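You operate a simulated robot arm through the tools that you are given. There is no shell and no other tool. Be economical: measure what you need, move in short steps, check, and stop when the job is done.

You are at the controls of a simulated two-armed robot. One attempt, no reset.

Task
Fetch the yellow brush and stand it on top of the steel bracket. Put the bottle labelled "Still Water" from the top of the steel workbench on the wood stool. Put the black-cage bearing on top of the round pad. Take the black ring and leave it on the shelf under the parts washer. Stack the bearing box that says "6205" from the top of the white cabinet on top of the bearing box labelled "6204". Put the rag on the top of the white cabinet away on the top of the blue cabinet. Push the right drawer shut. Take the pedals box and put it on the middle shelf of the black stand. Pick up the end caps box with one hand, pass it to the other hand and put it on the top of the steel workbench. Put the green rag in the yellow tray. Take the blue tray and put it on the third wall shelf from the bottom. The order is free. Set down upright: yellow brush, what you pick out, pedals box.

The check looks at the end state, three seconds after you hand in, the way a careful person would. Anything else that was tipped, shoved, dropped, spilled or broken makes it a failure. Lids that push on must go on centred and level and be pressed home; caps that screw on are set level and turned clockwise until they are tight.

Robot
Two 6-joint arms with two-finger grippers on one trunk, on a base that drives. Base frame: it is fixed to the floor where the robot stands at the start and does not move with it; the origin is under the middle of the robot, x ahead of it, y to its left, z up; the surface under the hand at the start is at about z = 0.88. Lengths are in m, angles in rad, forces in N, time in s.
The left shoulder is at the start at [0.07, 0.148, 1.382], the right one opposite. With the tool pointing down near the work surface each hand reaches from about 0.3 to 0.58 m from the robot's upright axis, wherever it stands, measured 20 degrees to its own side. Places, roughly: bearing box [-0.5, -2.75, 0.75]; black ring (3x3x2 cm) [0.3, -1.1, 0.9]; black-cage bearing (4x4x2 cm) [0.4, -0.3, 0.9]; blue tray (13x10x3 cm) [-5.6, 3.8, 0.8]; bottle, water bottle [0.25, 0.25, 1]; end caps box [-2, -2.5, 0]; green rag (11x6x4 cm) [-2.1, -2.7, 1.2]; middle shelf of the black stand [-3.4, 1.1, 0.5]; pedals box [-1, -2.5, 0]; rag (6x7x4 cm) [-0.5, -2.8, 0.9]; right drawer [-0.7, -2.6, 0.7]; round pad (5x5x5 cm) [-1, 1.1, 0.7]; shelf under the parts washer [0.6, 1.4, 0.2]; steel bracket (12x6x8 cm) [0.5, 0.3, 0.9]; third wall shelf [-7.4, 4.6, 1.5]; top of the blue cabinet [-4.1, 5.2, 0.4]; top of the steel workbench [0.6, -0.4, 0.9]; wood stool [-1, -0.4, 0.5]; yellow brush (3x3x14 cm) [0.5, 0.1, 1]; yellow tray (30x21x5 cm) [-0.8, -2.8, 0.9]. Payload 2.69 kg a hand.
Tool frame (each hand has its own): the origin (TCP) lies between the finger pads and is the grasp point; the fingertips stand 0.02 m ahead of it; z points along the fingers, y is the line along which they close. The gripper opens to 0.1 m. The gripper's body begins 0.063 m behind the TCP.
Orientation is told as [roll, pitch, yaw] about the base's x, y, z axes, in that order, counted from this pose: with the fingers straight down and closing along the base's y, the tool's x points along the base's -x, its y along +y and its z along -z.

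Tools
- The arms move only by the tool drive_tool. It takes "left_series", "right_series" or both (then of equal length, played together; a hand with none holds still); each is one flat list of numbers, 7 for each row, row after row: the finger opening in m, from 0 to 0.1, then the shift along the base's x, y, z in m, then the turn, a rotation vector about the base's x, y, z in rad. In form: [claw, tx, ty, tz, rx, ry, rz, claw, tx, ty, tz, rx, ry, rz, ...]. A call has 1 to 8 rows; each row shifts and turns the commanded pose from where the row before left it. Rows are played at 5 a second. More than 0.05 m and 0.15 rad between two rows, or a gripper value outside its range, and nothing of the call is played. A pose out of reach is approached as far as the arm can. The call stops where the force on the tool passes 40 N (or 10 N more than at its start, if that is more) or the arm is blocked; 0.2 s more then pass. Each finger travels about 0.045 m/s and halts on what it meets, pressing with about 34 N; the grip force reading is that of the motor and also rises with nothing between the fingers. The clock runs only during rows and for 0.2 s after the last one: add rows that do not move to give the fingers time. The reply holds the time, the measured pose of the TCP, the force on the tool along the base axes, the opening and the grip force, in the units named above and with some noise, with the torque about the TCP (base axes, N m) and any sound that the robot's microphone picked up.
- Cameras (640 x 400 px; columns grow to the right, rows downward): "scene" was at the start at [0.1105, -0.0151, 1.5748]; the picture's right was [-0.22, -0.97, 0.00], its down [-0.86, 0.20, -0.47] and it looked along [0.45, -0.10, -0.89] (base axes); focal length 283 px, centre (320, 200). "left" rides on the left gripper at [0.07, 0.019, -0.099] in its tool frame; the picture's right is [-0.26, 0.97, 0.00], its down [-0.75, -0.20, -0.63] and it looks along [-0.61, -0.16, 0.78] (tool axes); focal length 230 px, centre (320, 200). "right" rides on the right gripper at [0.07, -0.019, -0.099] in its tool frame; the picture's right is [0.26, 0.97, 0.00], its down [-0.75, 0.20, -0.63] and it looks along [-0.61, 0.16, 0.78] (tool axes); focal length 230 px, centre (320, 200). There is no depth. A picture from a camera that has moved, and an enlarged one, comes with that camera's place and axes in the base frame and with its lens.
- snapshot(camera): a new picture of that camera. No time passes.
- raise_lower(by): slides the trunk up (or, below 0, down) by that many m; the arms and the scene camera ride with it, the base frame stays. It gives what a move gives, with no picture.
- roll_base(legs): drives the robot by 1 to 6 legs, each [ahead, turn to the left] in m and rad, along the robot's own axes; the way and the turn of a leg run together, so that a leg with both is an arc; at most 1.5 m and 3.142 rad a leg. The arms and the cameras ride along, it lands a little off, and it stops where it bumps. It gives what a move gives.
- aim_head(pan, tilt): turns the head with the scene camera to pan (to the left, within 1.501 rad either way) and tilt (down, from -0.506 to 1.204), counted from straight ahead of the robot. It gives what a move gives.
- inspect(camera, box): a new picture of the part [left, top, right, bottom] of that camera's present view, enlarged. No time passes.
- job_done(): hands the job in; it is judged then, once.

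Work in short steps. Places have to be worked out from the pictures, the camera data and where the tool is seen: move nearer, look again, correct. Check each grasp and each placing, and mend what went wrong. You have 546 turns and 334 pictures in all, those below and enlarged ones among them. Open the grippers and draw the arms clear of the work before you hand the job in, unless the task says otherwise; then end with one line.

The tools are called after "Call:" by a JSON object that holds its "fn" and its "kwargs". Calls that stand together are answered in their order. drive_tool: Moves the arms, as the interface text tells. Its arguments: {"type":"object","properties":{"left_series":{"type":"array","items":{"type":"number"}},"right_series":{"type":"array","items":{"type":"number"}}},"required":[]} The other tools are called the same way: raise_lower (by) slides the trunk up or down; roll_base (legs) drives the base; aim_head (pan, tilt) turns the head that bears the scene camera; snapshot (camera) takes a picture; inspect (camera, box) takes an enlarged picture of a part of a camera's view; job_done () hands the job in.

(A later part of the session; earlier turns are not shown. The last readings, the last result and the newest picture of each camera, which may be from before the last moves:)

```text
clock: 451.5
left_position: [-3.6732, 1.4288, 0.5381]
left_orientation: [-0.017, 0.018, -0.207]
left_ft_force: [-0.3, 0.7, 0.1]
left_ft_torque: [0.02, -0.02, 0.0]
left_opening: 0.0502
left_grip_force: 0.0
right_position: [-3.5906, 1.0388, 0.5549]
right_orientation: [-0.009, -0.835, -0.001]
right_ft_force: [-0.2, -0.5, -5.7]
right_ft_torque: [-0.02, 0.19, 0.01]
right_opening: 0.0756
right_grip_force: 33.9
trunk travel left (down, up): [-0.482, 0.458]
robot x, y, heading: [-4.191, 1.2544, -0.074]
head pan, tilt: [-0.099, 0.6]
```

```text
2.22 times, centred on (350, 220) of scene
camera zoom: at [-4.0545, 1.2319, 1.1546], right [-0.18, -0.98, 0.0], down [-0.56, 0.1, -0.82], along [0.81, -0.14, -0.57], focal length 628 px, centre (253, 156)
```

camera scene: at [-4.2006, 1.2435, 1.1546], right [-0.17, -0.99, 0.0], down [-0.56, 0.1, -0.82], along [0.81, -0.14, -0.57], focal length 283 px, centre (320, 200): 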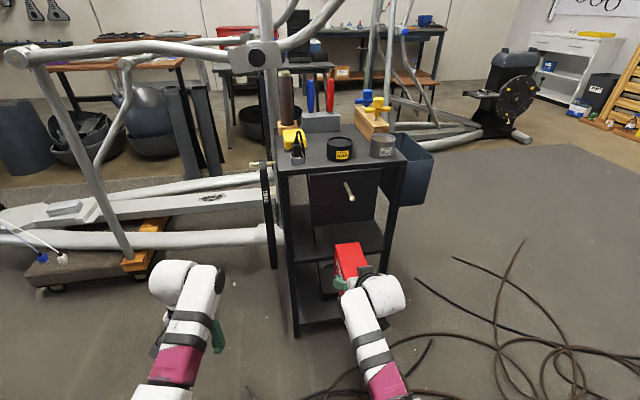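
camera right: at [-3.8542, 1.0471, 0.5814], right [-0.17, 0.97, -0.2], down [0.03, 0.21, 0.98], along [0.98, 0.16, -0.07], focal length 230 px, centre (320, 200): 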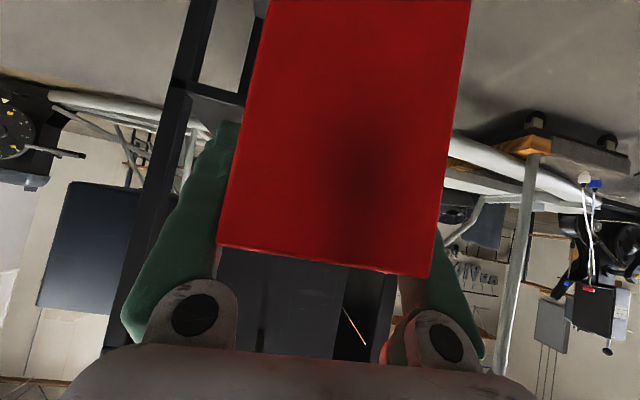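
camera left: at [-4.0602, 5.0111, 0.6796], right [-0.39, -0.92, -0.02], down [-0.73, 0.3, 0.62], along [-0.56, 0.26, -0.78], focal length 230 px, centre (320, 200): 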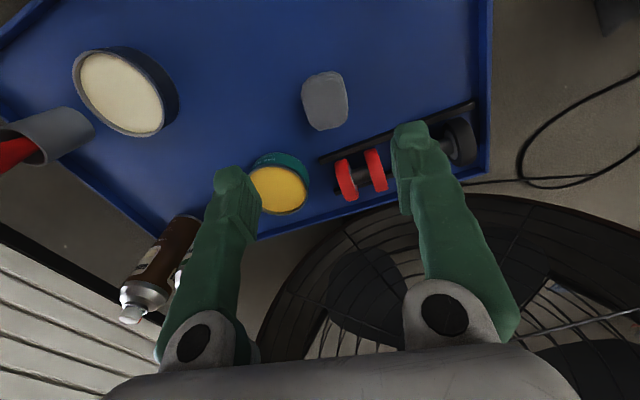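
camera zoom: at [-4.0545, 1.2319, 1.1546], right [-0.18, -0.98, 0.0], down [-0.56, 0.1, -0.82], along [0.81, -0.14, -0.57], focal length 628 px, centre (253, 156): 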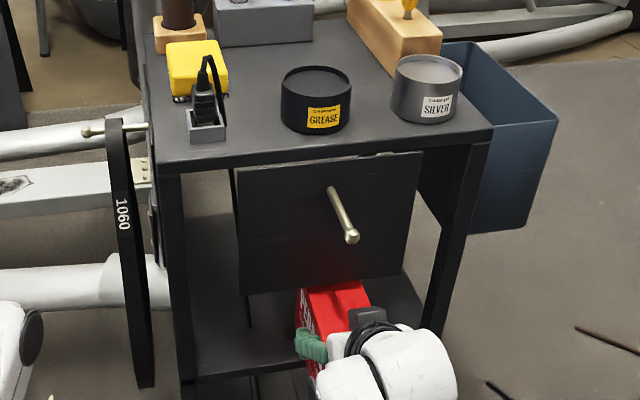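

Good. Another 0.05.

Call:
{"fn": "roll_base", "kwargs": {"legs": [[0.05, 0]]}}

Call:
{"fn": "drive_tool", "kwargs": {"right_series": [0, 0, 0, 0, 0, 0, 0, 0, 0, 0, 0, 0, 0, 0]}}

Call:
{"fn": "inspect", "kwargs": {"camera": "scene", "box": [250, 150, 450, 330]}}

Call:
{"fn": "snapshot", "kwargs": {"camera": "right"}}

```text
clock: 452.4
left_position: [-3.6258, 1.4257, 0.5386]
left_orientation: [-0.019, 0.015, -0.207]
left_ft_force: [-0.2, 0.5, -0.7]
left_ft_torque: [0.03, -0.03, -0.02]
left_opening: 0.0504
left_grip_force: 0.1
right_position: [-3.5411, 1.0351, 0.5558]
right_orientation: [-0.006, -0.836, 0.0]
right_ft_force: [0.8, 0.0, -4.8]
right_ft_torque: [0.01, 0.14, -0.01]
right_opening: 0.0757
right_grip_force: 34.3
trunk travel left (down, up): [-0.482, 0.458]
robot x, y, heading: [-4.1413, 1.2498, -0.082]
head pan, tilt: [-0.099, 0.6]
```

```text
clock: 453.0
left_position: [-3.6259, 1.4255, 0.5376]
left_orientation: [-0.019, 0.017, -0.206]
left_ft_force: [-0.8, -0.2, -0.6]
left_ft_torque: [-0.02, 0.01, 0.0]
left_opening: 0.0497
left_grip_force: 0.0
right_position: [-3.5427, 1.0349, 0.5538]
right_orientation: [-0.007, -0.836, -0.003]
right_ft_force: [-0.4, 0.1, -5.0]
right_ft_torque: [0.04, 0.14, 0.02]
right_opening: 0.0756
right_grip_force: 34.2
trunk travel left (down, up): [-0.482, 0.458]
robot x, y, heading: [-4.1421, 1.2462, -0.083]
head pan, tilt: [-0.099, 0.6]
```

```text
2.22 times, centred on (350, 240) of scene
camera zoom: at [-4.0063, 1.2281, 1.1546], right [-0.18, -0.98, 0.0], down [-0.56, 0.1, -0.82], along [0.81, -0.15, -0.57], focal length 628 px, centre (253, 111)
```

zoom: 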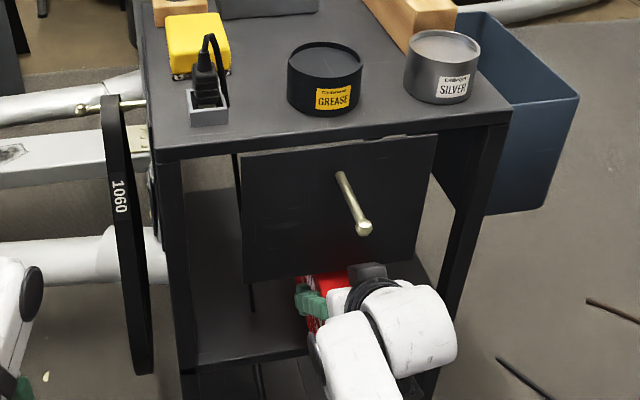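

```text
125 pictures are left
camera right: at [-3.6612, 1.0156, 0.5692], right [-0.17, 0.97, -0.2], down [0.04, 0.21, 0.98], along [0.99, 0.16, -0.07], focal length 230 px, centre (320, 200)
```

right: 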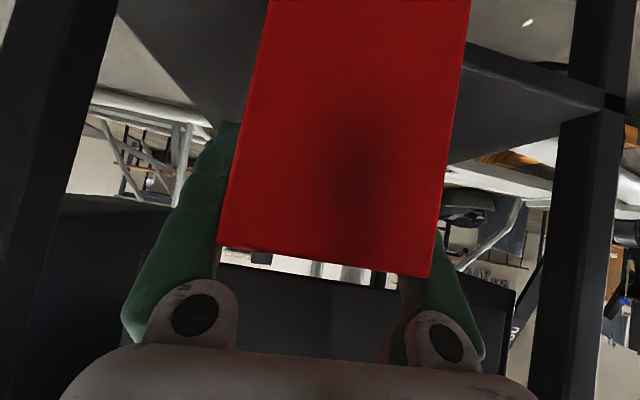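

The box is ~11 cm inside. Lower to contact with the shelf.

Call:
{"fn": "roll_base", "kwargs": {"legs": [[0.015, 0]]}}

Call:
{"fn": "raise_lower", "kwargs": {"by": -0.006}}

Call:
{"fn": "raise_lower", "kwargs": {"by": -0.005}}

```text
clock: 453.8
left_position: [-3.6107, 1.4238, 0.5376]
left_orientation: [-0.019, 0.017, -0.206]
left_ft_force: [-0.1, -0.4, -0.7]
left_ft_torque: [-0.01, -0.01, 0.02]
left_opening: 0.0501
left_grip_force: 0.0
right_position: [-3.5266, 1.0332, 0.5531]
right_orientation: [-0.007, -0.836, 0.001]
right_ft_force: [0.2, -0.8, -4.4]
right_ft_torque: [0.01, 0.18, 0.01]
right_opening: 0.076
right_grip_force: 33.6
trunk travel left (down, up): [-0.482, 0.458]
robot x, y, heading: [-4.1299, 1.2499, -0.076]
head pan, tilt: [-0.099, 0.6]
```

```text
clock: 454.3
left_position: [-3.6112, 1.4256, 0.5334]
left_orientation: [-0.02, 0.014, -0.206]
left_ft_force: [-0.4, 0.0, 0.3]
left_ft_torque: [-0.02, -0.01, 0.0]
left_opening: 0.05
left_grip_force: 0.1
right_position: [-3.5283, 1.0337, 0.5516]
right_orientation: [-0.009, -0.84, -0.001]
right_ft_force: [-4.6, -0.2, 7.7]
right_ft_torque: [0.4, 0.73, 0.15]
right_opening: 0.0757
right_grip_force: 34.6
trunk travel left (down, up): [-0.476, 0.464]
robot x, y, heading: [-4.1264, 1.242, -0.079]
head pan, tilt: [-0.099, 0.6]
```

```text
clock: 454.9
left_position: [-3.6139, 1.4254, 0.5309]
left_orientation: [-0.02, 0.01, -0.207]
left_ft_force: [0.0, 0.7, 0.0]
left_ft_torque: [-0.02, -0.03, 0.01]
left_opening: 0.0502
left_grip_force: 0.1
right_position: [-3.5277, 1.034, 0.5513]
right_orientation: [-0.015, -0.852, 0.003]
right_ft_force: [-9.3, -3.4, 29.3]
right_ft_torque: [0.8, 1.38, 0.33]
right_opening: 0.0754
right_grip_force: 34.4
trunk travel left (down, up): [-0.471, 0.469]
robot x, y, heading: [-4.128, 1.2459, -0.079]
head pan, tilt: [-0.099, 0.6]
```

Touching. Relieve 3 mm, open the fingers, and withdraw straight back.

Call:
{"fn": "raise_lower", "kwargs": {"by": 0.004}}

Call:
{"fn": "drive_tool", "kwargs": {"right_series": [0.08, 0, 0, 0, 0, 0, 0, 0.09, 0, 0, 0, 0, 0, 0, 0.098, 0, 0, 0, 0, 0, 0, 0.098, 0, 0, 0, 0, 0, 0]}}

Call:
{"fn": "roll_base", "kwargs": {"legs": [[-0.1, 0]]}}

Call:
{"fn": "snapshot", "kwargs": {"camera": "right"}}

Call:
{"fn": "inspect", "kwargs": {"camera": "scene", "box": [250, 130, 450, 310]}}

```text
clock: 455.4
left_position: [-3.6109, 1.4246, 0.5333]
left_orientation: [-0.02, 0.012, -0.206]
left_ft_force: [0.1, -0.1, -0.2]
left_ft_torque: [0.0, 0.0, -0.06]
left_opening: 0.0503
left_grip_force: 0.0
right_position: [-3.5277, 1.0339, 0.5522]
right_orientation: [-0.011, -0.845, 0.002]
right_ft_force: [3.3, -5.8, 20.5]
right_ft_torque: [0.28, 0.13, -0.04]
right_opening: 0.0758
right_grip_force: 34.1
trunk travel left (down, up): [-0.475, 0.465]
robot x, y, heading: [-4.1232, 1.2511, -0.077]
head pan, tilt: [-0.099, 0.6]
```

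```text
clock: 456.4
left_position: [-3.6103, 1.4243, 0.5311]
left_orientation: [-0.021, 0.015, -0.206]
left_ft_force: [-0.6, -0.7, -0.6]
left_ft_torque: [0.02, 0.0, -0.02]
left_opening: 0.0498
left_grip_force: 0.1
right_position: [-3.5269, 1.0338, 0.5481]
right_orientation: [-0.007, -0.836, -0.001]
right_ft_force: [-0.3, -0.5, 0.1]
right_ft_torque: [-0.01, -0.03, 0.0]
right_opening: 0.0982
right_grip_force: 0.3
trunk travel left (down, up): [-0.475, 0.465]
robot x, y, heading: [-4.1256, 1.2467, -0.077]
head pan, tilt: [-0.099, 0.6]
```

```text
clock: 457.6
left_position: [-3.711, 1.4322, 0.5316]
left_orientation: [-0.02, 0.014, -0.204]
left_ft_force: [-0.1, 0.2, 0.3]
left_ft_torque: [-0.01, -0.02, 0.04]
left_opening: 0.0501
left_grip_force: 0.0
right_position: [-3.6256, 1.0427, 0.5493]
right_orientation: [-0.007, -0.837, 0.001]
right_ft_force: [0.1, -0.6, 0.2]
right_ft_torque: [-0.01, 0.01, 0.02]
right_opening: 0.0979
right_grip_force: 0.1
trunk travel left (down, up): [-0.475, 0.465]
robot x, y, heading: [-4.2243, 1.2513, -0.079]
head pan, tilt: [-0.099, 0.6]
```

```text
124 pictures are left
camera right: at [-3.7461, 1.0235, 0.5636], right [-0.17, 0.97, -0.2], down [0.03, 0.21, 0.98], along [0.99, 0.16, -0.07], focal length 230 px, centre (320, 200)
```

right: 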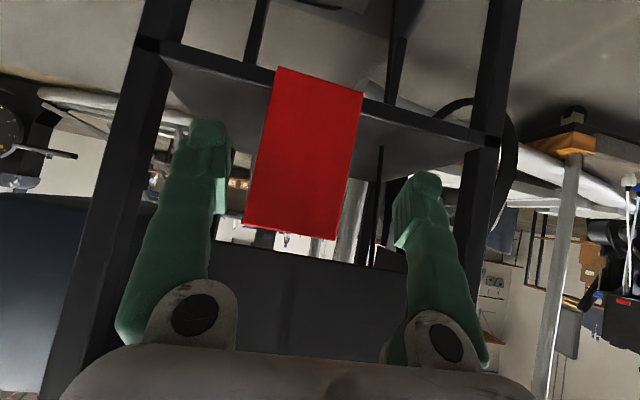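

```text
2.22 times, centred on (350, 220) of scene
camera zoom: at [-4.0932, 1.2353, 1.1479], right [-0.17, -0.98, 0.0], down [-0.56, 0.1, -0.83], along [0.81, -0.14, -0.56], focal length 628 px, centre (253, 156)
```

zoom: 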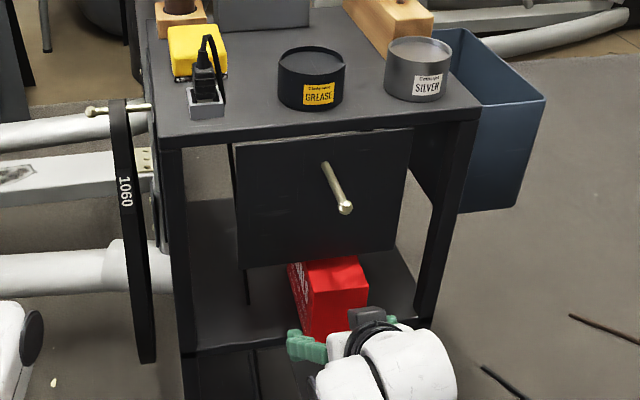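

Box stands on the shelf, overhanging slightly. Close the fingers, lower a little and push it further in.

Call:
{"fn": "drive_tool", "kwargs": {"right_series": [0.05, 0, -0.008, -0.015, 0, 0, 0, 0, 0, 0, -0.015, 0, 0, 0, 0, 0, 0, 0, 0, 0, 0, 0, 0, 0, 0, 0, 0, 0, 0, 0, 0, 0, 0, 0, 0]}}

Call:
{"fn": "roll_base", "kwargs": {"legs": [[0.05, 0]]}}

Call:
{"fn": "snapshot", "kwargs": {"camera": "right"}}

```text
clock: 458.8
left_position: [-3.7104, 1.4325, 0.5314]
left_orientation: [-0.02, 0.017, -0.204]
left_ft_force: [0.3, 0.4, -0.4]
left_ft_torque: [0.01, 0.0, 0.04]
left_opening: 0.05
left_grip_force: 0.0
right_position: [-3.6263, 1.0339, 0.5199]
right_orientation: [-0.008, -0.838, 0.001]
right_ft_force: [0.2, -0.4, -0.7]
right_ft_torque: [-0.04, 0.01, -0.01]
right_opening: 0.0
right_grip_force: 6.1
trunk travel left (down, up): [-0.475, 0.465]
robot x, y, heading: [-4.2226, 1.2556, -0.073]
head pan, tilt: [-0.099, 0.6]
```

```text
clock: 459.7
left_position: [-3.6588, 1.4293, 0.5309]
left_orientation: [-0.02, 0.017, -0.204]
left_ft_force: [-0.8, 0.1, -0.4]
left_ft_torque: [0.0, 0.0, 0.02]
left_opening: 0.05
left_grip_force: 0.1
right_position: [-3.575, 1.0298, 0.5187]
right_orientation: [-0.009, -0.836, 0.001]
right_ft_force: [-0.3, -0.1, -0.1]
right_ft_torque: [-0.01, 0.0, -0.02]
right_opening: 0.0
right_grip_force: 29.2
trunk travel left (down, up): [-0.475, 0.465]
robot x, y, heading: [-4.1761, 1.2522, -0.077]
head pan, tilt: [-0.099, 0.6]
```

```text
122 pictures are left
camera right: at [-3.6946, 1.0112, 0.5337], right [-0.17, 0.97, -0.2], down [0.04, 0.21, 0.98], along [0.99, 0.16, -0.07], focal length 230 px, centre (320, 200)
```

right: 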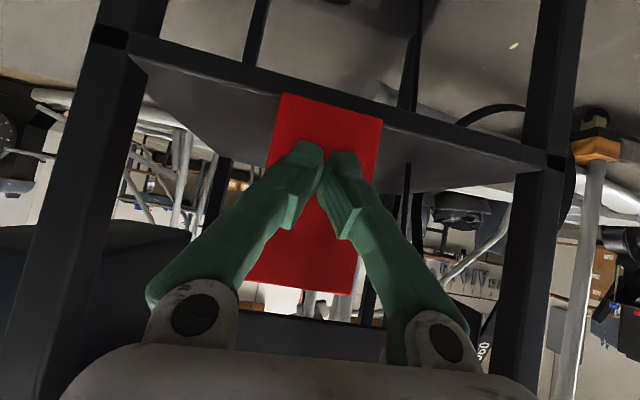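

Now just inside the edge. Push 0.04 further.

Call:
{"fn": "roll_base", "kwargs": {"legs": [[0.04, 0]]}}

Call:
{"fn": "snapshot", "kwargs": {"camera": "right"}}

Call:
{"fn": "inspect", "kwargs": {"camera": "scene", "box": [250, 150, 450, 330]}}

```text
clock: 460.6
left_position: [-3.6191, 1.4259, 0.5303]
left_orientation: [-0.019, 0.016, -0.204]
left_ft_force: [0.2, -0.2, 0.4]
left_ft_torque: [-0.01, 0.01, 0.01]
left_opening: 0.0502
left_grip_force: 0.1
right_position: [-3.5349, 1.0268, 0.5193]
right_orientation: [-0.008, -0.835, 0.0]
right_ft_force: [0.2, 0.5, 0.0]
right_ft_torque: [-0.01, 0.05, -0.02]
right_opening: 0.0
right_grip_force: 28.6
trunk travel left (down, up): [-0.475, 0.465]
robot x, y, heading: [-4.1313, 1.2508, -0.073]
head pan, tilt: [-0.099, 0.6]
```

```text
121 pictures are left
camera right: at [-3.6542, 1.0084, 0.5337], right [-0.17, 0.97, -0.2], down [0.04, 0.21, 0.98], along [0.98, 0.16, -0.07], focal length 230 px, centre (320, 200)
```

right: 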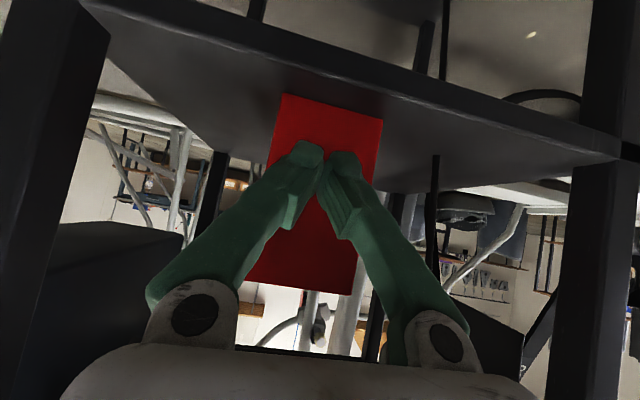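

```text
2.22 times, centred on (350, 240) of scene
camera zoom: at [-4.0004, 1.2283, 1.1476], right [-0.17, -0.98, 0.0], down [-0.56, 0.1, -0.82], along [0.81, -0.14, -0.57], focal length 628 px, centre (253, 111)
```

zoom: 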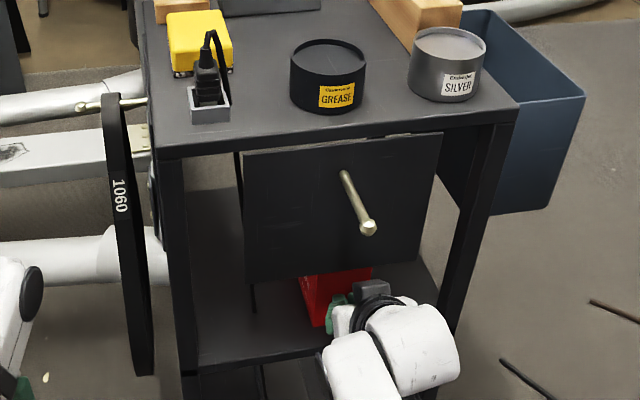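

The pedals box stands well inside the middle shelf. Withdraw, and bring the right hand back to vertical.

Call:
{"fn": "roll_base", "kwargs": {"legs": [[-0.22, 0]]}}

Call:
{"fn": "raise_lower", "kwargs": {"by": 0.4}}

Call:
{"fn": "drive_tool", "kwargs": {"right_series": [0, 0, 0, 0, 0, 0.084, 0, 0, 0, 0, 0, 0, 0.084, 0, 0, 0, 0, 0, 0, 0.084, 0, 0, -0.01, 0, 0, 0, 0.084, 0, 0, -0.02, 0, 0, 0, 0.084, 0, 0, -0.03, 0, 0, 0, 0.084, 0, 0, -0.03, 0, 0, 0, 0.084, 0, 0, -0.03, 0, 0, 0, 0.084, 0]}}

Call:
{"fn": "drive_tool", "kwargs": {"right_series": [0, -0.02, 0, 0, 0, 0.084, 0, 0, 0, 0, 0, 0, 0.08, 0, 0, 0, 0, 0, 0, 0, 0]}}

Call:
{"fn": "aim_head", "kwargs": {"pan": 1.3, "tilt": 0.45}}

Call:
{"fn": "snapshot", "kwargs": {"camera": "scene"}}

```text
clock: 462.3
left_position: [-3.8464, 1.4452, 0.5317]
left_orientation: [-0.019, 0.012, -0.198]
left_ft_force: [0.3, -0.1, 0.3]
left_ft_torque: [0.02, -0.02, -0.05]
left_opening: 0.0501
left_grip_force: 0.0
right_position: [-3.7594, 1.0471, 0.5196]
right_orientation: [-0.009, -0.839, 0.007]
right_ft_force: [-0.2, -0.3, -0.5]
right_ft_torque: [0.04, 0.01, 0.02]
right_opening: 0.0
right_grip_force: 29.4
trunk travel left (down, up): [-0.475, 0.465]
robot x, y, heading: [-4.365, 1.2634, -0.069]
head pan, tilt: [-0.099, 0.6]
```

```text
clock: 466.1
left_position: [-3.8472, 1.4449, 0.9326]
left_orientation: [-0.019, 0.016, -0.199]
left_ft_force: [0.6, -0.7, -0.1]
left_ft_torque: [-0.01, -0.01, 0.02]
left_opening: 0.0502
left_grip_force: 0.0
right_position: [-3.7604, 1.0483, 0.9194]
right_orientation: [-0.008, -0.837, 0.006]
right_ft_force: [0.6, -0.5, -0.4]
right_ft_torque: [0.01, 0.01, 0.0]
right_opening: 0.0
right_grip_force: 29.4
trunk travel left (down, up): [-0.875, 0.065]
robot x, y, heading: [-4.3679, 1.2627, -0.069]
head pan, tilt: [-0.099, 0.6]
```

```text
clock: 467.9
left_position: [-3.847, 1.4456, 0.9315]
left_orientation: [-0.019, 0.014, -0.2]
left_ft_force: [0.7, 0.0, 0.1]
left_ft_torque: [0.0, -0.02, -0.02]
left_opening: 0.0502
left_grip_force: 0.1
right_position: [-3.8829, 1.0499, 0.9215]
right_orientation: [-0.004, -0.166, 0.005]
right_ft_force: [-0.5, 0.2, -0.4]
right_ft_torque: [0.03, -0.03, 0.01]
right_opening: 0.0
right_grip_force: 29.2
trunk travel left (down, up): [-0.875, 0.065]
robot x, y, heading: [-4.3628, 1.2668, -0.067]
head pan, tilt: [-0.099, 0.6]
```

```text
clock: 468.7
left_position: [-3.8465, 1.4439, 0.9316]
left_orientation: [-0.019, 0.016, -0.198]
left_ft_force: [-0.4, -0.5, -0.6]
left_ft_torque: [-0.02, 0.01, -0.02]
left_opening: 0.0498
left_grip_force: 0.0
right_position: [-3.9002, 1.0487, 0.9204]
right_orientation: [-0.004, -0.001, 0.004]
right_ft_force: [-0.1, 0.1, -0.2]
right_ft_torque: [-0.01, 0.01, 0.01]
right_opening: 0.0002
right_grip_force: 29.4
trunk travel left (down, up): [-0.875, 0.065]
robot x, y, heading: [-4.3601, 1.2618, -0.072]
head pan, tilt: [-0.099, 0.6]
```

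```text
clock: 470.2
left_position: [-3.8457, 1.4445, 0.9299]
left_orientation: [-0.019, 0.017, -0.198]
left_ft_force: [1.1, 0.3, -0.3]
left_ft_torque: [0.03, -0.02, 0.03]
left_opening: 0.0499
left_grip_force: 0.1
right_position: [-3.9002, 1.0487, 0.9217]
right_orientation: [-0.002, -0.001, 0.005]
right_ft_force: [-0.5, 1.1, -0.8]
right_ft_torque: [-0.01, 0.04, -0.02]
right_opening: 0.0001
right_grip_force: 29.4
trunk travel left (down, up): [-0.875, 0.065]
robot x, y, heading: [-4.3623, 1.2625, -0.072]
head pan, tilt: [1.3, 0.45]
```

```text
119 pictures are left
camera scene: at [-4.2837, 1.3471, 1.5613], right [0.94, -0.33, 0.0], down [-0.15, -0.41, -0.9], along [0.3, 0.85, -0.44], focal length 283 px, centre (320, 200)
```

scene: 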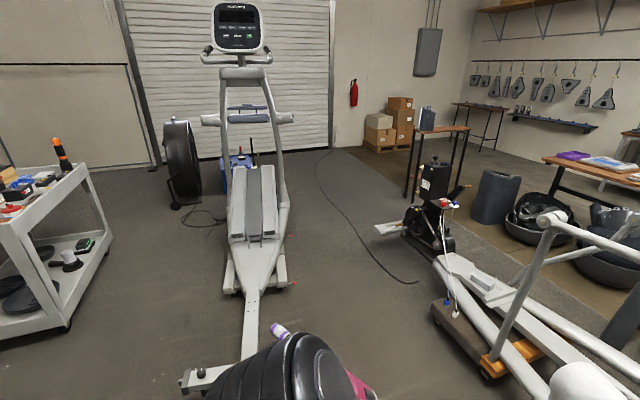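

Turn left toward the west to examine the way to the cart.

Call:
{"fn": "roll_base", "kwargs": {"legs": [[0, 2.3]]}}

Call:
{"fn": "aim_head", "kwargs": {"pan": 0.3, "tilt": 0.5}}

Call:
{"fn": "snapshot", "kwargs": {"camera": "scene"}}

```text
clock: 476.0
left_position: [-4.8328, 1.5433, 0.9311]
left_orientation: [-0.02, 0.018, 2.07]
left_ft_force: [0.1, 0.3, 0.3]
left_ft_torque: [-0.01, -0.03, -0.02]
left_opening: 0.0501
left_grip_force: 0.1
right_position: [-4.4955, 1.7571, 0.9209]
right_orientation: [-0.003, -0.001, 2.274]
right_ft_force: [0.1, 0.0, -0.1]
right_ft_torque: [0.01, -0.01, -0.01]
right_opening: 0.0
right_grip_force: 29.8
trunk travel left (down, up): [-0.875, 0.065]
robot x, y, heading: [-4.3611, 1.2605, 2.197]
head pan, tilt: [1.3, 0.45]
```

```text
clock: 477.3
left_position: [-4.8318, 1.5436, 0.9318]
left_orientation: [-0.02, 0.016, 2.071]
left_ft_force: [0.0, 0.2, 1.0]
left_ft_torque: [0.0, -0.01, 0.04]
left_opening: 0.0499
left_grip_force: 0.1
right_position: [-4.4939, 1.7566, 0.9209]
right_orientation: [-0.004, -0.001, 2.275]
right_ft_force: [0.2, -0.3, 0.3]
right_ft_torque: [-0.01, -0.01, 0.01]
right_opening: 0.0
right_grip_force: 29.5
trunk travel left (down, up): [-0.875, 0.065]
robot x, y, heading: [-4.3631, 1.267, 2.202]
head pan, tilt: [0.3, 0.499]
```

```text
118 pictures are left
camera scene: at [-4.467, 1.3591, 1.5569], right [0.6, 0.8, 0.0], down [0.38, -0.29, -0.88], along [-0.7, 0.53, -0.48], focal length 283 px, centre (320, 200)
```

scene: 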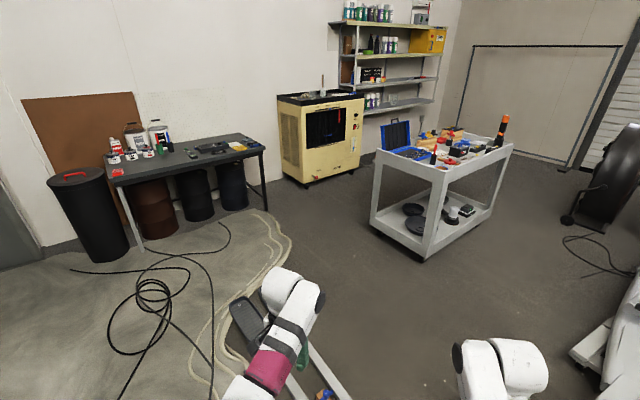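

Open floor toward the cart. Zoom on the cart top to find the blue tray, and on the wall shelves.

Call:
{"fn": "inspect", "kwargs": {"camera": "scene", "box": [360, 100, 530, 200]}}

Call:
{"fn": "inspect", "kwargs": {"camera": "scene", "box": [320, 0, 470, 130]}}

```text
3.76 times, centred on (445, 150) of scene
camera zoom: at [-4.467, 1.3591, 1.5569], right [0.6, 0.8, 0.0], down [0.38, -0.29, -0.88], along [-0.7, 0.53, -0.48], focal length 1065 px, centre (-151, 388)
```

zoom: 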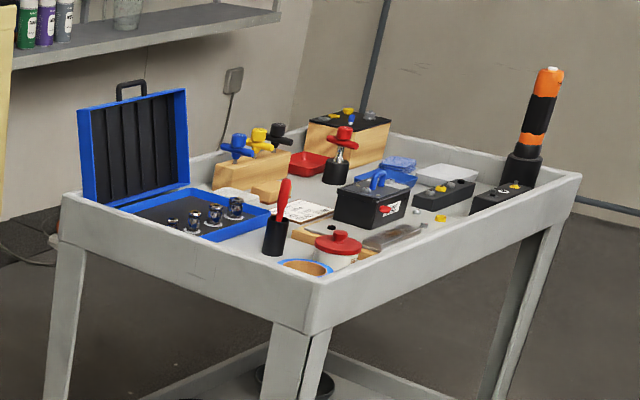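

```text
3.08 times, centred on (395, 65) of scene
camera zoom: at [-4.467, 1.3591, 1.5569], right [0.6, 0.8, 0.0], down [0.38, -0.29, -0.88], along [-0.7, 0.53, -0.48], focal length 870 px, centre (89, 615)
```

zoom: 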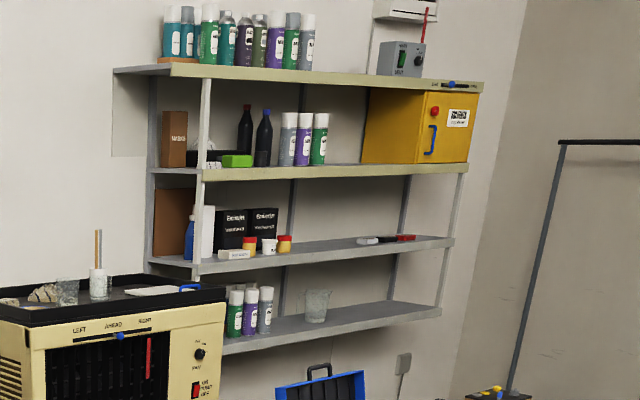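

The blue tray is at the cart's north-east part (≈(-5.6,3.8)). I'll go around west of the cart to its north side: west first, then north.

Call:
{"fn": "roll_base", "kwargs": {"legs": [[0, 0.93], [1.4, 0], [0.5, 0], [0, -1.4]]}}

Call:
{"fn": "aim_head", "kwargs": {"pan": 0, "tilt": 0.5}}

Call:
{"fn": "snapshot", "kwargs": {"camera": "scene"}}

```text
clock: 492.8
left_position: [-6.6079, 1.6828, 0.931]
left_orientation: [-0.018, 0.015, 1.645]
left_ft_force: [0.2, -1.0, -0.5]
left_ft_torque: [0.03, 0.0, -0.01]
left_opening: 0.05
left_grip_force: 0.0
right_position: [-6.2126, 1.7379, 0.9215]
right_orientation: [-0.005, -0.004, 1.853]
right_ft_force: [-0.3, 0.1, -0.2]
right_ft_torque: [-0.01, -0.01, 0.02]
right_opening: 0.0006
right_grip_force: 29.2
trunk travel left (down, up): [-0.875, 0.065]
robot x, y, heading: [-6.2998, 1.2349, 1.772]
head pan, tilt: [0.3, 0.499]
```

```text
clock: 493.6
left_position: [-6.608, 1.6834, 0.931]
left_orientation: [-0.018, 0.015, 1.646]
left_ft_force: [0.7, -0.5, -0.4]
left_ft_torque: [0.03, -0.01, -0.05]
left_opening: 0.0499
left_grip_force: 0.1
right_position: [-6.2116, 1.7378, 0.9194]
right_orientation: [-0.003, -0.002, 1.85]
right_ft_force: [-0.8, -0.2, -0.7]
right_ft_torque: [0.04, 0.0, -0.01]
right_opening: 0.0
right_grip_force: 29.4
trunk travel left (down, up): [-0.875, 0.065]
robot x, y, heading: [-6.2942, 1.2329, 1.777]
head pan, tilt: [0.0, 0.499]
```

```text
115 pictures are left
camera scene: at [-6.3256, 1.3719, 1.5569], right [0.98, 0.2, 0.0], down [0.1, -0.47, -0.88], along [-0.18, 0.86, -0.48], focal length 283 px, centre (320, 200)
```

scene: 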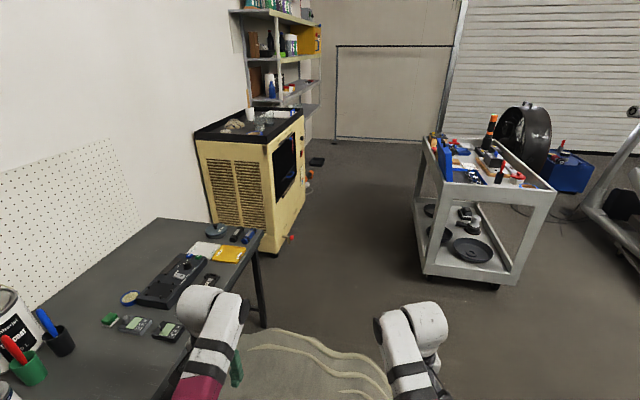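

Corridor is clear between compressor and cart. Drive north along x≈-6.42.

Call:
{"fn": "roll_base", "kwargs": {"legs": [[0, -0.12], [1.5, 0], [0, -0.08], [1.5, 0], [0.35, 0]]}}

Call:
{"fn": "aim_head", "kwargs": {"pan": 1.3, "tilt": 0.2}}

Call:
{"fn": "snapshot", "kwargs": {"camera": "scene"}}

Call:
{"fn": "aim_head", "kwargs": {"pan": -1.4, "tilt": 0.7}}

Call:
{"fn": "snapshot", "kwargs": {"camera": "scene"}}

```text
clock: 511.0
left_position: [-6.6463, 5.0764, 0.9327]
left_orientation: [-0.018, 0.015, 1.441]
left_ft_force: [-0.1, -0.4, 0.8]
left_ft_torque: [-0.04, -0.03, -0.03]
left_opening: 0.05
left_grip_force: 0.1
right_position: [-6.2494, 5.051, 0.9219]
right_orientation: [-0.004, -0.004, 1.642]
right_ft_force: [0.5, -0.7, 1.0]
right_ft_torque: [0.0, -0.01, 0.0]
right_opening: 0.0002
right_grip_force: 29.5
trunk travel left (down, up): [-0.875, 0.065]
robot x, y, heading: [-6.4305, 4.5743, 1.569]
head pan, tilt: [0.0, 0.499]
```

```text
clock: 512.4
left_position: [-6.6471, 5.0779, 0.9297]
left_orientation: [-0.019, 0.015, 1.439]
left_ft_force: [0.5, -0.3, 0.2]
left_ft_torque: [0.0, -0.01, -0.01]
left_opening: 0.0501
left_grip_force: 0.2
right_position: [-6.2477, 5.0511, 0.9195]
right_orientation: [-0.003, -0.002, 1.642]
right_ft_force: [-0.7, 0.5, -0.3]
right_ft_torque: [0.0, 0.02, 0.03]
right_opening: 0.0
right_grip_force: 29.0
trunk travel left (down, up): [-0.875, 0.065]
robot x, y, heading: [-6.433, 4.5764, 1.568]
head pan, tilt: [1.3, 0.201]
```

```text
114 pictures are left
camera scene: at [-6.5242, 4.6512, 1.5845], right [0.27, 0.96, 0.0], down [0.19, -0.05, -0.98], along [-0.94, 0.27, -0.2], focal length 283 px, centre (320, 200)
```

scene: 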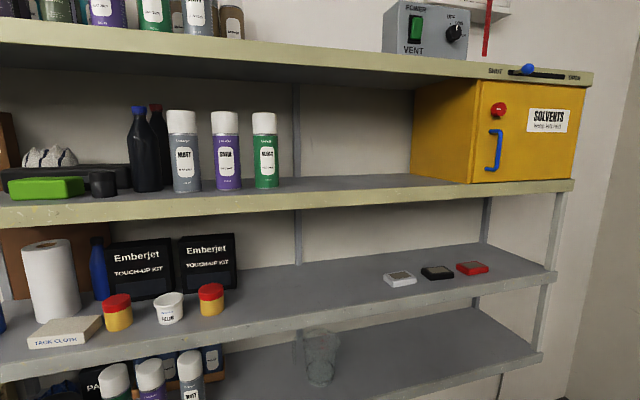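

```text
clock: 514.8
left_position: [-6.646, 5.0785, 0.9309]
left_orientation: [-0.019, 0.017, 1.44]
left_ft_force: [-0.6, -0.5, 0.6]
left_ft_torque: [-0.01, 0.02, 0.0]
left_opening: 0.05
left_grip_force: 0.1
right_position: [-6.2472, 5.0509, 0.9208]
right_orientation: [-0.004, -0.003, 1.642]
right_ft_force: [-0.1, 0.5, 0.5]
right_ft_torque: [0.0, 0.0, -0.01]
right_opening: 0.0002
right_grip_force: 28.8
trunk travel left (down, up): [-0.875, 0.065]
robot x, y, heading: [-6.433, 4.5746, 1.566]
head pan, tilt: [-1.4, 0.7]
```

```text
113 pictures are left
camera scene: at [-6.3507, 4.64, 1.5392], right [0.17, -0.99, 0.0], down [-0.63, -0.11, -0.77], along [0.75, 0.13, -0.64], focal length 283 px, centre (320, 200)
```

scene: 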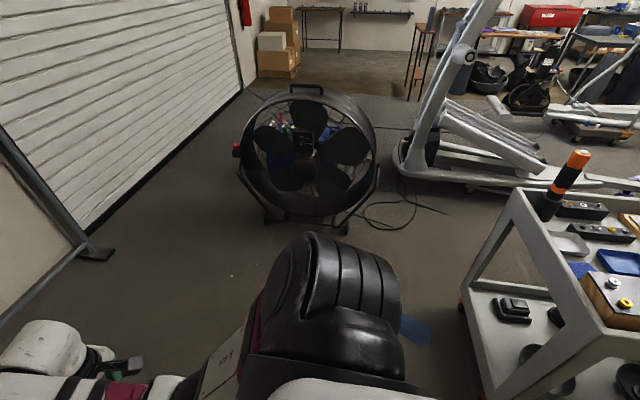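

Third shelf has plenty of free space left of the yellow cabinet. Now go to the north side of the cart and look at the tray.

Call:
{"fn": "roll_base", "kwargs": {"legs": [[0, -1.57], [0.72, 0], [0, -1.57]]}}

Call:
{"fn": "aim_head", "kwargs": {"pan": 0, "tilt": 0.95}}

Call:
{"fn": "snapshot", "kwargs": {"camera": "scene"}}

```text
clock: 526.4
left_position: [-5.5385, 4.0455, 0.9316]
left_orientation: [-0.018, 0.016, -1.749]
left_ft_force: [-0.7, 0.7, -0.3]
left_ft_torque: [-0.02, 0.02, 0.02]
left_opening: 0.0502
left_grip_force: 0.0
right_position: [-5.9366, 4.0909, 0.92]
right_orientation: [-0.005, -0.002, -1.546]
right_ft_force: [0.5, 0.1, -0.9]
right_ft_torque: [0.03, 0.03, -0.04]
right_opening: 0.0
right_grip_force: 29.7
trunk travel left (down, up): [-0.875, 0.065]
robot x, y, heading: [-5.7308, 4.5599, -1.624]
head pan, tilt: [-1.4, 0.7]
```

```text
clock: 527.9
left_position: [-5.5396, 4.0449, 0.9313]
left_orientation: [-0.019, 0.015, -1.75]
left_ft_force: [0.1, -0.4, -0.4]
left_ft_torque: [0.01, 0.01, -0.02]
left_opening: 0.05
left_grip_force: 0.1
right_position: [-5.9365, 4.0909, 0.9209]
right_orientation: [-0.001, -0.003, -1.547]
right_ft_force: [0.2, -0.8, 0.4]
right_ft_torque: [-0.02, 0.0, -0.01]
right_opening: 0.0
right_grip_force: 30.4
trunk travel left (down, up): [-0.875, 0.065]
robot x, y, heading: [-5.7316, 4.5564, -1.625]
head pan, tilt: [0.0, 0.949]
```

```text
112 pictures are left
camera scene: at [-5.7384, 4.4341, 1.5194], right [-1.0, 0.05, 0.0], down [0.04, 0.81, -0.58], along [-0.03, -0.58, -0.81], focal length 283 px, centre (320, 200)
```

scene: 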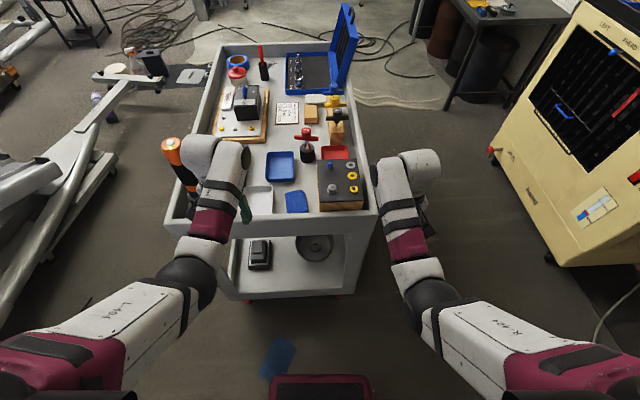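

The blue tray is empty, ~10×13 cm, centre ≈(-5.64,3.80). I'll pinch its left (east) wall with the left hand, tilted forward. Raise a little, roll ahead 0.14, then tilt.

Call:
{"fn": "raise_lower", "kwargs": {"by": 0.065}}

Call:
{"fn": "roll_base", "kwargs": {"legs": [[0.14, 0]]}}

Call:
{"fn": "drive_tool", "kwargs": {"left_series": [0.03, -0.005, 0, 0.01, -0.08, 0.004, 0.02, 0.03, -0.005, 0, 0.01, -0.08, 0.004, 0.02, 0.03, -0.005, 0, 0.01, -0.08, 0.004, 0.02, 0.03, -0.005, 0, 0.01, -0.08, 0.004, 0.02, 0.03, -0.005, 0, 0, -0.08, 0.004, 0.02, 0.03, 0, 0, 0, -0.08, 0.004, 0.02, 0.03, 0, 0, 0, -0.08, 0.004, 0.02, 0.03, 0, 0, 0, 0, 0, 0.02]}}

Call:
{"fn": "drive_tool", "kwargs": {"left_series": [0.03, 0, -0.01, 0, -0.08, 0.004, 0, 0.03, 0, -0.01, 0, -0.08, 0.004, 0, 0.03, 0, 0, 0, -0.08, 0.004, 0, 0.03, 0, 0, 0, 0, 0, 0]}}

Call:
{"fn": "snapshot", "kwargs": {"camera": "left"}}

Call:
{"fn": "snapshot", "kwargs": {"camera": "scene"}}

```text
clock: 529.0
left_position: [-5.539, 4.0457, 0.9962]
left_orientation: [-0.019, 0.016, -1.749]
left_ft_force: [-0.1, -0.8, -0.3]
left_ft_torque: [-0.02, -0.02, 0.0]
left_opening: 0.05
left_grip_force: 0.0
right_position: [-5.9364, 4.0908, 0.9858]
right_orientation: [-0.002, -0.003, -1.548]
right_ft_force: [-0.5, 0.0, 0.3]
right_ft_torque: [-0.02, -0.02, -0.01]
right_opening: 0.0001
right_grip_force: 29.7
trunk travel left (down, up): [-0.94, 0.0]
robot x, y, heading: [-5.7274, 4.5573, -1.623]
head pan, tilt: [0.0, 0.949]
```

```text
clock: 530.3
left_position: [-5.5442, 3.9196, 1.0021]
left_orientation: [-0.018, 0.005, -1.748]
left_ft_force: [-0.2, 0.6, 0.4]
left_ft_torque: [0.02, 0.03, 0.02]
left_opening: 0.05
left_grip_force: 0.0
right_position: [-5.9415, 3.9648, 0.9903]
right_orientation: [-0.002, -0.012, -1.546]
right_ft_force: [-0.5, -0.3, -0.5]
right_ft_torque: [0.0, 0.02, 0.01]
right_opening: 0.0001
right_grip_force: 29.6
trunk travel left (down, up): [-0.94, 0.0]
robot x, y, heading: [-5.7363, 4.42, -1.616]
head pan, tilt: [0.0, 0.949]
```

```text
clock: 532.1
left_position: [-5.5551, 3.9092, 1.0415]
left_orientation: [0.051, -0.558, -1.605]
left_ft_force: [0.1, -0.2, 0.7]
left_ft_torque: [-0.03, 0.0, 0.0]
left_opening: 0.0299
left_grip_force: 0.1
right_position: [-5.9407, 3.9576, 0.9867]
right_orientation: [-0.002, -0.005, -1.545]
right_ft_force: [0.0, 1.2, -1.0]
right_ft_torque: [0.02, 0.0, -0.01]
right_opening: 0.0
right_grip_force: 30.2
trunk travel left (down, up): [-0.94, 0.0]
robot x, y, heading: [-5.7373, 4.4213, -1.619]
head pan, tilt: [0.0, 0.949]
```

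```text
clock: 533.1
left_position: [-5.5511, 3.8882, 1.0412]
left_orientation: [0.071, -0.798, -1.627]
left_ft_force: [-0.4, -0.4, 0.3]
left_ft_torque: [-0.01, -0.01, -0.01]
left_opening: 0.0299
left_grip_force: 0.0
right_position: [-5.942, 3.9565, 0.9867]
right_orientation: [-0.001, -0.006, -1.544]
right_ft_force: [-0.1, 0.2, -0.3]
right_ft_torque: [0.0, -0.01, 0.01]
right_opening: 0.0
right_grip_force: 29.7
trunk travel left (down, up): [-0.94, 0.0]
robot x, y, heading: [-5.7386, 4.4181, -1.615]
head pan, tilt: [0.0, 0.949]
```

```text
111 pictures are left
camera left: at [-5.5317, 4.0079, 1.0603], right [0.96, -0.18, 0.23], down [-0.25, -0.07, 0.97], along [-0.16, -0.98, -0.11], focal length 230 px, centre (320, 200)
```

left: 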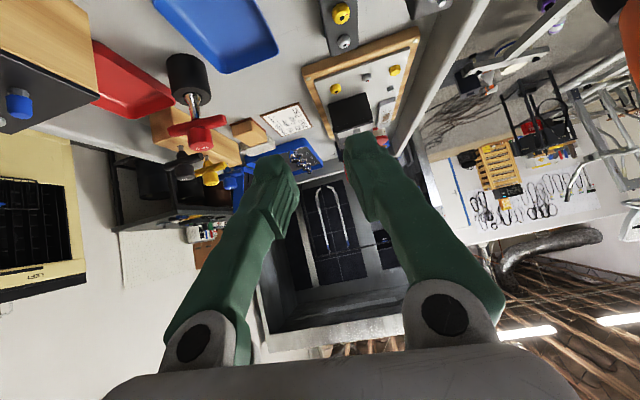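

```text
110 pictures are left
camera scene: at [-5.7448, 4.2969, 1.5842], right [-1.0, 0.05, 0.0], down [0.04, 0.81, -0.58], along [-0.03, -0.58, -0.81], focal length 283 px, centre (320, 200)
```

scene: 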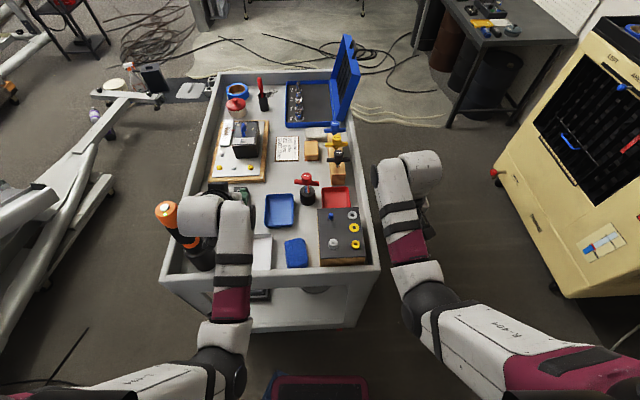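

Smooth so far. A flat white box stands just behind the tray's wall, so I use a smaller tilt (~0.5) to keep the hand camera above it. Move over the wall at (-5.60,3.825).

Call:
{"fn": "drive_tool", "kwargs": {"left_series": [0.03, -0.012, -0.015, 0, 0.075, 0.01, 0, 0.03, -0.012, -0.016, 0, 0.075, 0.01, 0, 0.03, -0.012, -0.016, 0, 0.075, 0.01, 0, 0.03, -0.012, -0.016, 0, 0.075, 0.01, 0, 0.03, 0, 0, -0.04, 0, 0, 0, 0.03, 0, 0, -0.04, 0, 0, 0, 0.03, 0, 0, 0, 0, 0, 0]}}

Call:
{"fn": "snapshot", "kwargs": {"camera": "left"}}

Call:
{"fn": "inspect", "kwargs": {"camera": "scene", "box": [180, 170, 370, 300]}}

```text
clock: 534.7
left_position: [-5.6181, 3.8266, 0.9555]
left_orientation: [-0.045, -0.485, -1.555]
left_ft_force: [-0.1, 0.4, -0.2]
left_ft_torque: [0.01, -0.01, -0.01]
left_opening: 0.0298
left_grip_force: 0.1
right_position: [-5.942, 3.9582, 0.9869]
right_orientation: [-0.003, -0.006, -1.544]
right_ft_force: [1.5, -0.6, -0.5]
right_ft_torque: [-0.01, -0.01, 0.01]
right_opening: 0.0
right_grip_force: 29.1
trunk travel left (down, up): [-0.94, 0.0]
robot x, y, heading: [-5.737, 4.4169, -1.619]
head pan, tilt: [0.0, 0.949]
```

```text
109 pictures are left
camera left: at [-5.5968, 3.935, 1.0096], right [0.97, -0.23, 0.08], down [-0.17, -0.37, 0.91], along [-0.18, -0.9, -0.4], focal length 230 px, centre (320, 200)
```

left: 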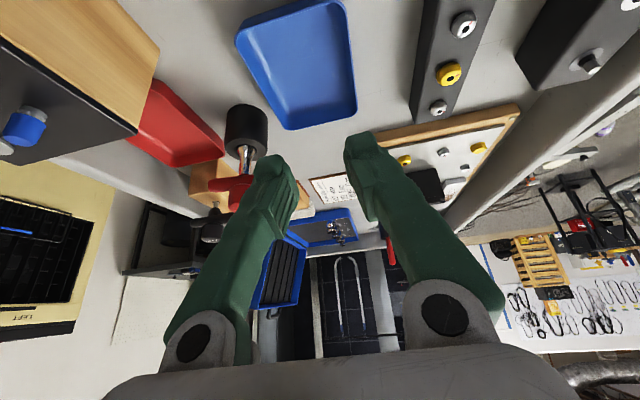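

```text
3.08 times, centred on (275, 235) of scene
camera zoom: at [-5.7447, 4.2964, 1.5842], right [-1.0, 0.05, 0.0], down [0.04, 0.81, -0.58], along [-0.03, -0.58, -0.81], focal length 870 px, centre (458, 92)
```

zoom: 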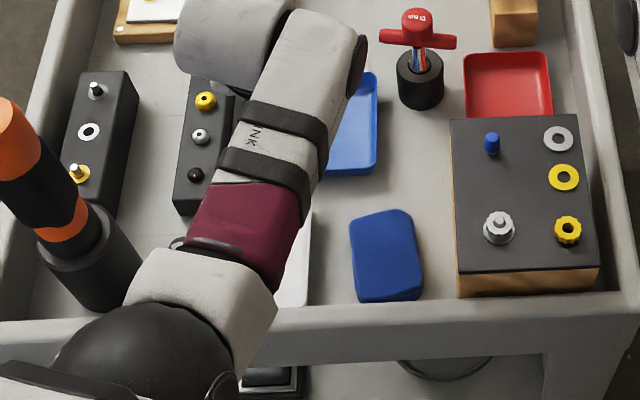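

East wall at x≈-5.588. Shift +0.03 in x, level, and lower to z≈0.87.

Call:
{"fn": "drive_tool", "kwargs": {"left_series": [0.03, 0.015, 0, 0, 0, -0.04, 0, 0.03, 0.015, 0, 0, 0, 0, 0, 0.028, 0, 0, -0.03, 0, 0, 0, 0.028, 0, 0, -0.03, 0, 0, 0, 0.028, 0, 0, -0.02, 0, 0, 0, 0.028, 0, 0, 0, 0, 0, 0]}}

Call:
{"fn": "snapshot", "kwargs": {"camera": "left"}}

```text
clock: 536.1
left_position: [-5.5895, 3.8304, 0.8763]
left_orientation: [0.0, -0.485, -1.577]
left_ft_force: [-0.8, 0.6, -0.1]
left_ft_torque: [0.01, -0.03, 0.0]
left_opening: 0.0281
left_grip_force: 0.1
right_position: [-5.9416, 3.9589, 0.9865]
right_orientation: [-0.002, -0.006, -1.545]
right_ft_force: [-0.5, -0.6, -0.2]
right_ft_torque: [-0.01, 0.03, -0.01]
right_opening: 0.0
right_grip_force: 29.0
trunk travel left (down, up): [-0.94, 0.0]
robot x, y, heading: [-5.7362, 4.4198, -1.619]
head pan, tilt: [0.0, 0.949]
```

```text
107 pictures are left
camera left: at [-5.5691, 3.9377, 0.9311], right [0.96, -0.23, 0.12], down [-0.2, -0.37, 0.91], along [-0.17, -0.9, -0.4], focal length 230 px, centre (320, 200)
```

left: 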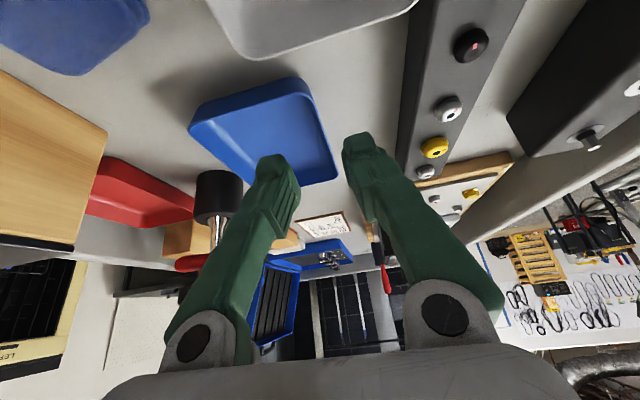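

Lower to z≈0.848 with force watch.

Call:
{"fn": "drive_tool", "kwargs": {"left_series": [0.028, 0.004, 0, -0.015, 0, 0, 0, 0.028, 0, 0, -0.013, 0, 0, 0, 0.028, 0, 0, 0, 0, 0, 0]}}

Call:
{"fn": "snapshot", "kwargs": {"camera": "left"}}

```text
clock: 536.9
left_position: [-5.5814, 3.8406, 0.8568]
left_orientation: [0.002, -0.488, -1.578]
left_ft_force: [-1.0, 0.6, 0.2]
left_ft_torque: [-0.04, -0.01, 0.01]
left_opening: 0.0282
left_grip_force: 0.1
left hand out of reach, approached as far as the arm can: row 1, 2
right_position: [-5.9407, 3.9586, 0.9874]
right_orientation: [-0.002, -0.006, -1.547]
right_ft_force: [0.0, 0.8, 0.2]
right_ft_torque: [0.02, 0.0, -0.04]
right_opening: 0.0
right_grip_force: 29.6
trunk travel left (down, up): [-0.94, 0.0]
robot x, y, heading: [-5.7362, 4.4209, -1.617]
head pan, tilt: [0.0, 0.949]
```

```text
106 pictures are left
camera left: at [-5.5613, 3.9467, 0.9109], right [0.96, -0.23, 0.12], down [-0.2, -0.37, 0.91], along [-0.17, -0.9, -0.4], focal length 230 px, centre (320, 200)
```

left: 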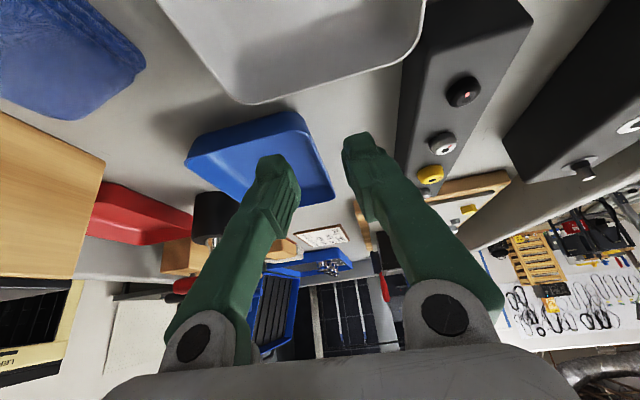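

Use the trunk for the last bit, then close on the wall.

Call:
{"fn": "raise_lower", "kwargs": {"by": -0.012}}

Call:
{"fn": "raise_lower", "kwargs": {"by": -0.008}}

Call:
{"fn": "snapshot", "kwargs": {"camera": "left"}}

```text
clock: 537.5
left_position: [-5.5815, 3.8389, 0.8435]
left_orientation: [0.003, -0.488, -1.577]
left_ft_force: [0.4, -0.3, 0.9]
left_ft_torque: [-0.01, 0.01, 0.02]
left_opening: 0.028
left_grip_force: 0.0
right_position: [-5.9416, 3.9573, 0.9747]
right_orientation: [-0.003, -0.006, -1.544]
right_ft_force: [-0.5, 0.6, -0.5]
right_ft_torque: [-0.01, 0.01, 0.01]
right_opening: 0.0
right_grip_force: 29.3
trunk travel left (down, up): [-0.928, 0.012]
robot x, y, heading: [-5.7381, 4.4195, -1.616]
head pan, tilt: [0.0, 0.949]
```

```text
clock: 538.1
left_position: [-5.5807, 3.8388, 0.8348]
left_orientation: [0.0, -0.485, -1.579]
left_ft_force: [-0.2, -0.3, -0.4]
left_ft_torque: [-0.01, 0.0, 0.04]
left_opening: 0.0283
left_grip_force: 0.1
right_position: [-5.9421, 3.9577, 0.9673]
right_orientation: [-0.001, -0.005, -1.544]
right_ft_force: [-0.2, 0.1, -0.3]
right_ft_torque: [-0.02, 0.0, -0.01]
right_opening: 0.0
right_grip_force: 30.3
trunk travel left (down, up): [-0.92, 0.02]
robot x, y, heading: [-5.7342, 4.4221, -1.617]
head pan, tilt: [0.0, 0.949]
```

```text
105 pictures are left
camera left: at [-5.5614, 3.9463, 0.8905], right [0.96, -0.23, 0.12], down [-0.2, -0.37, 0.91], along [-0.17, -0.9, -0.4], focal length 230 px, centre (320, 200)
```

left: 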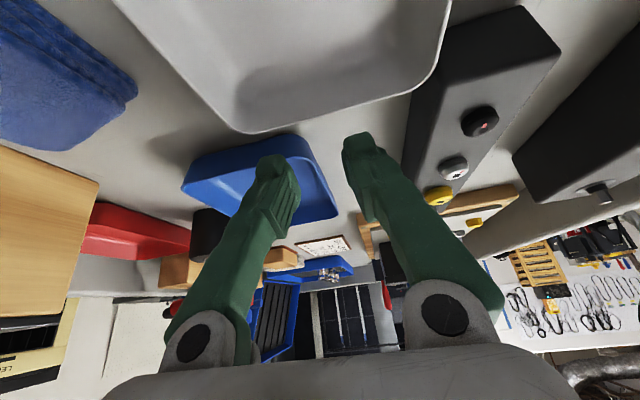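

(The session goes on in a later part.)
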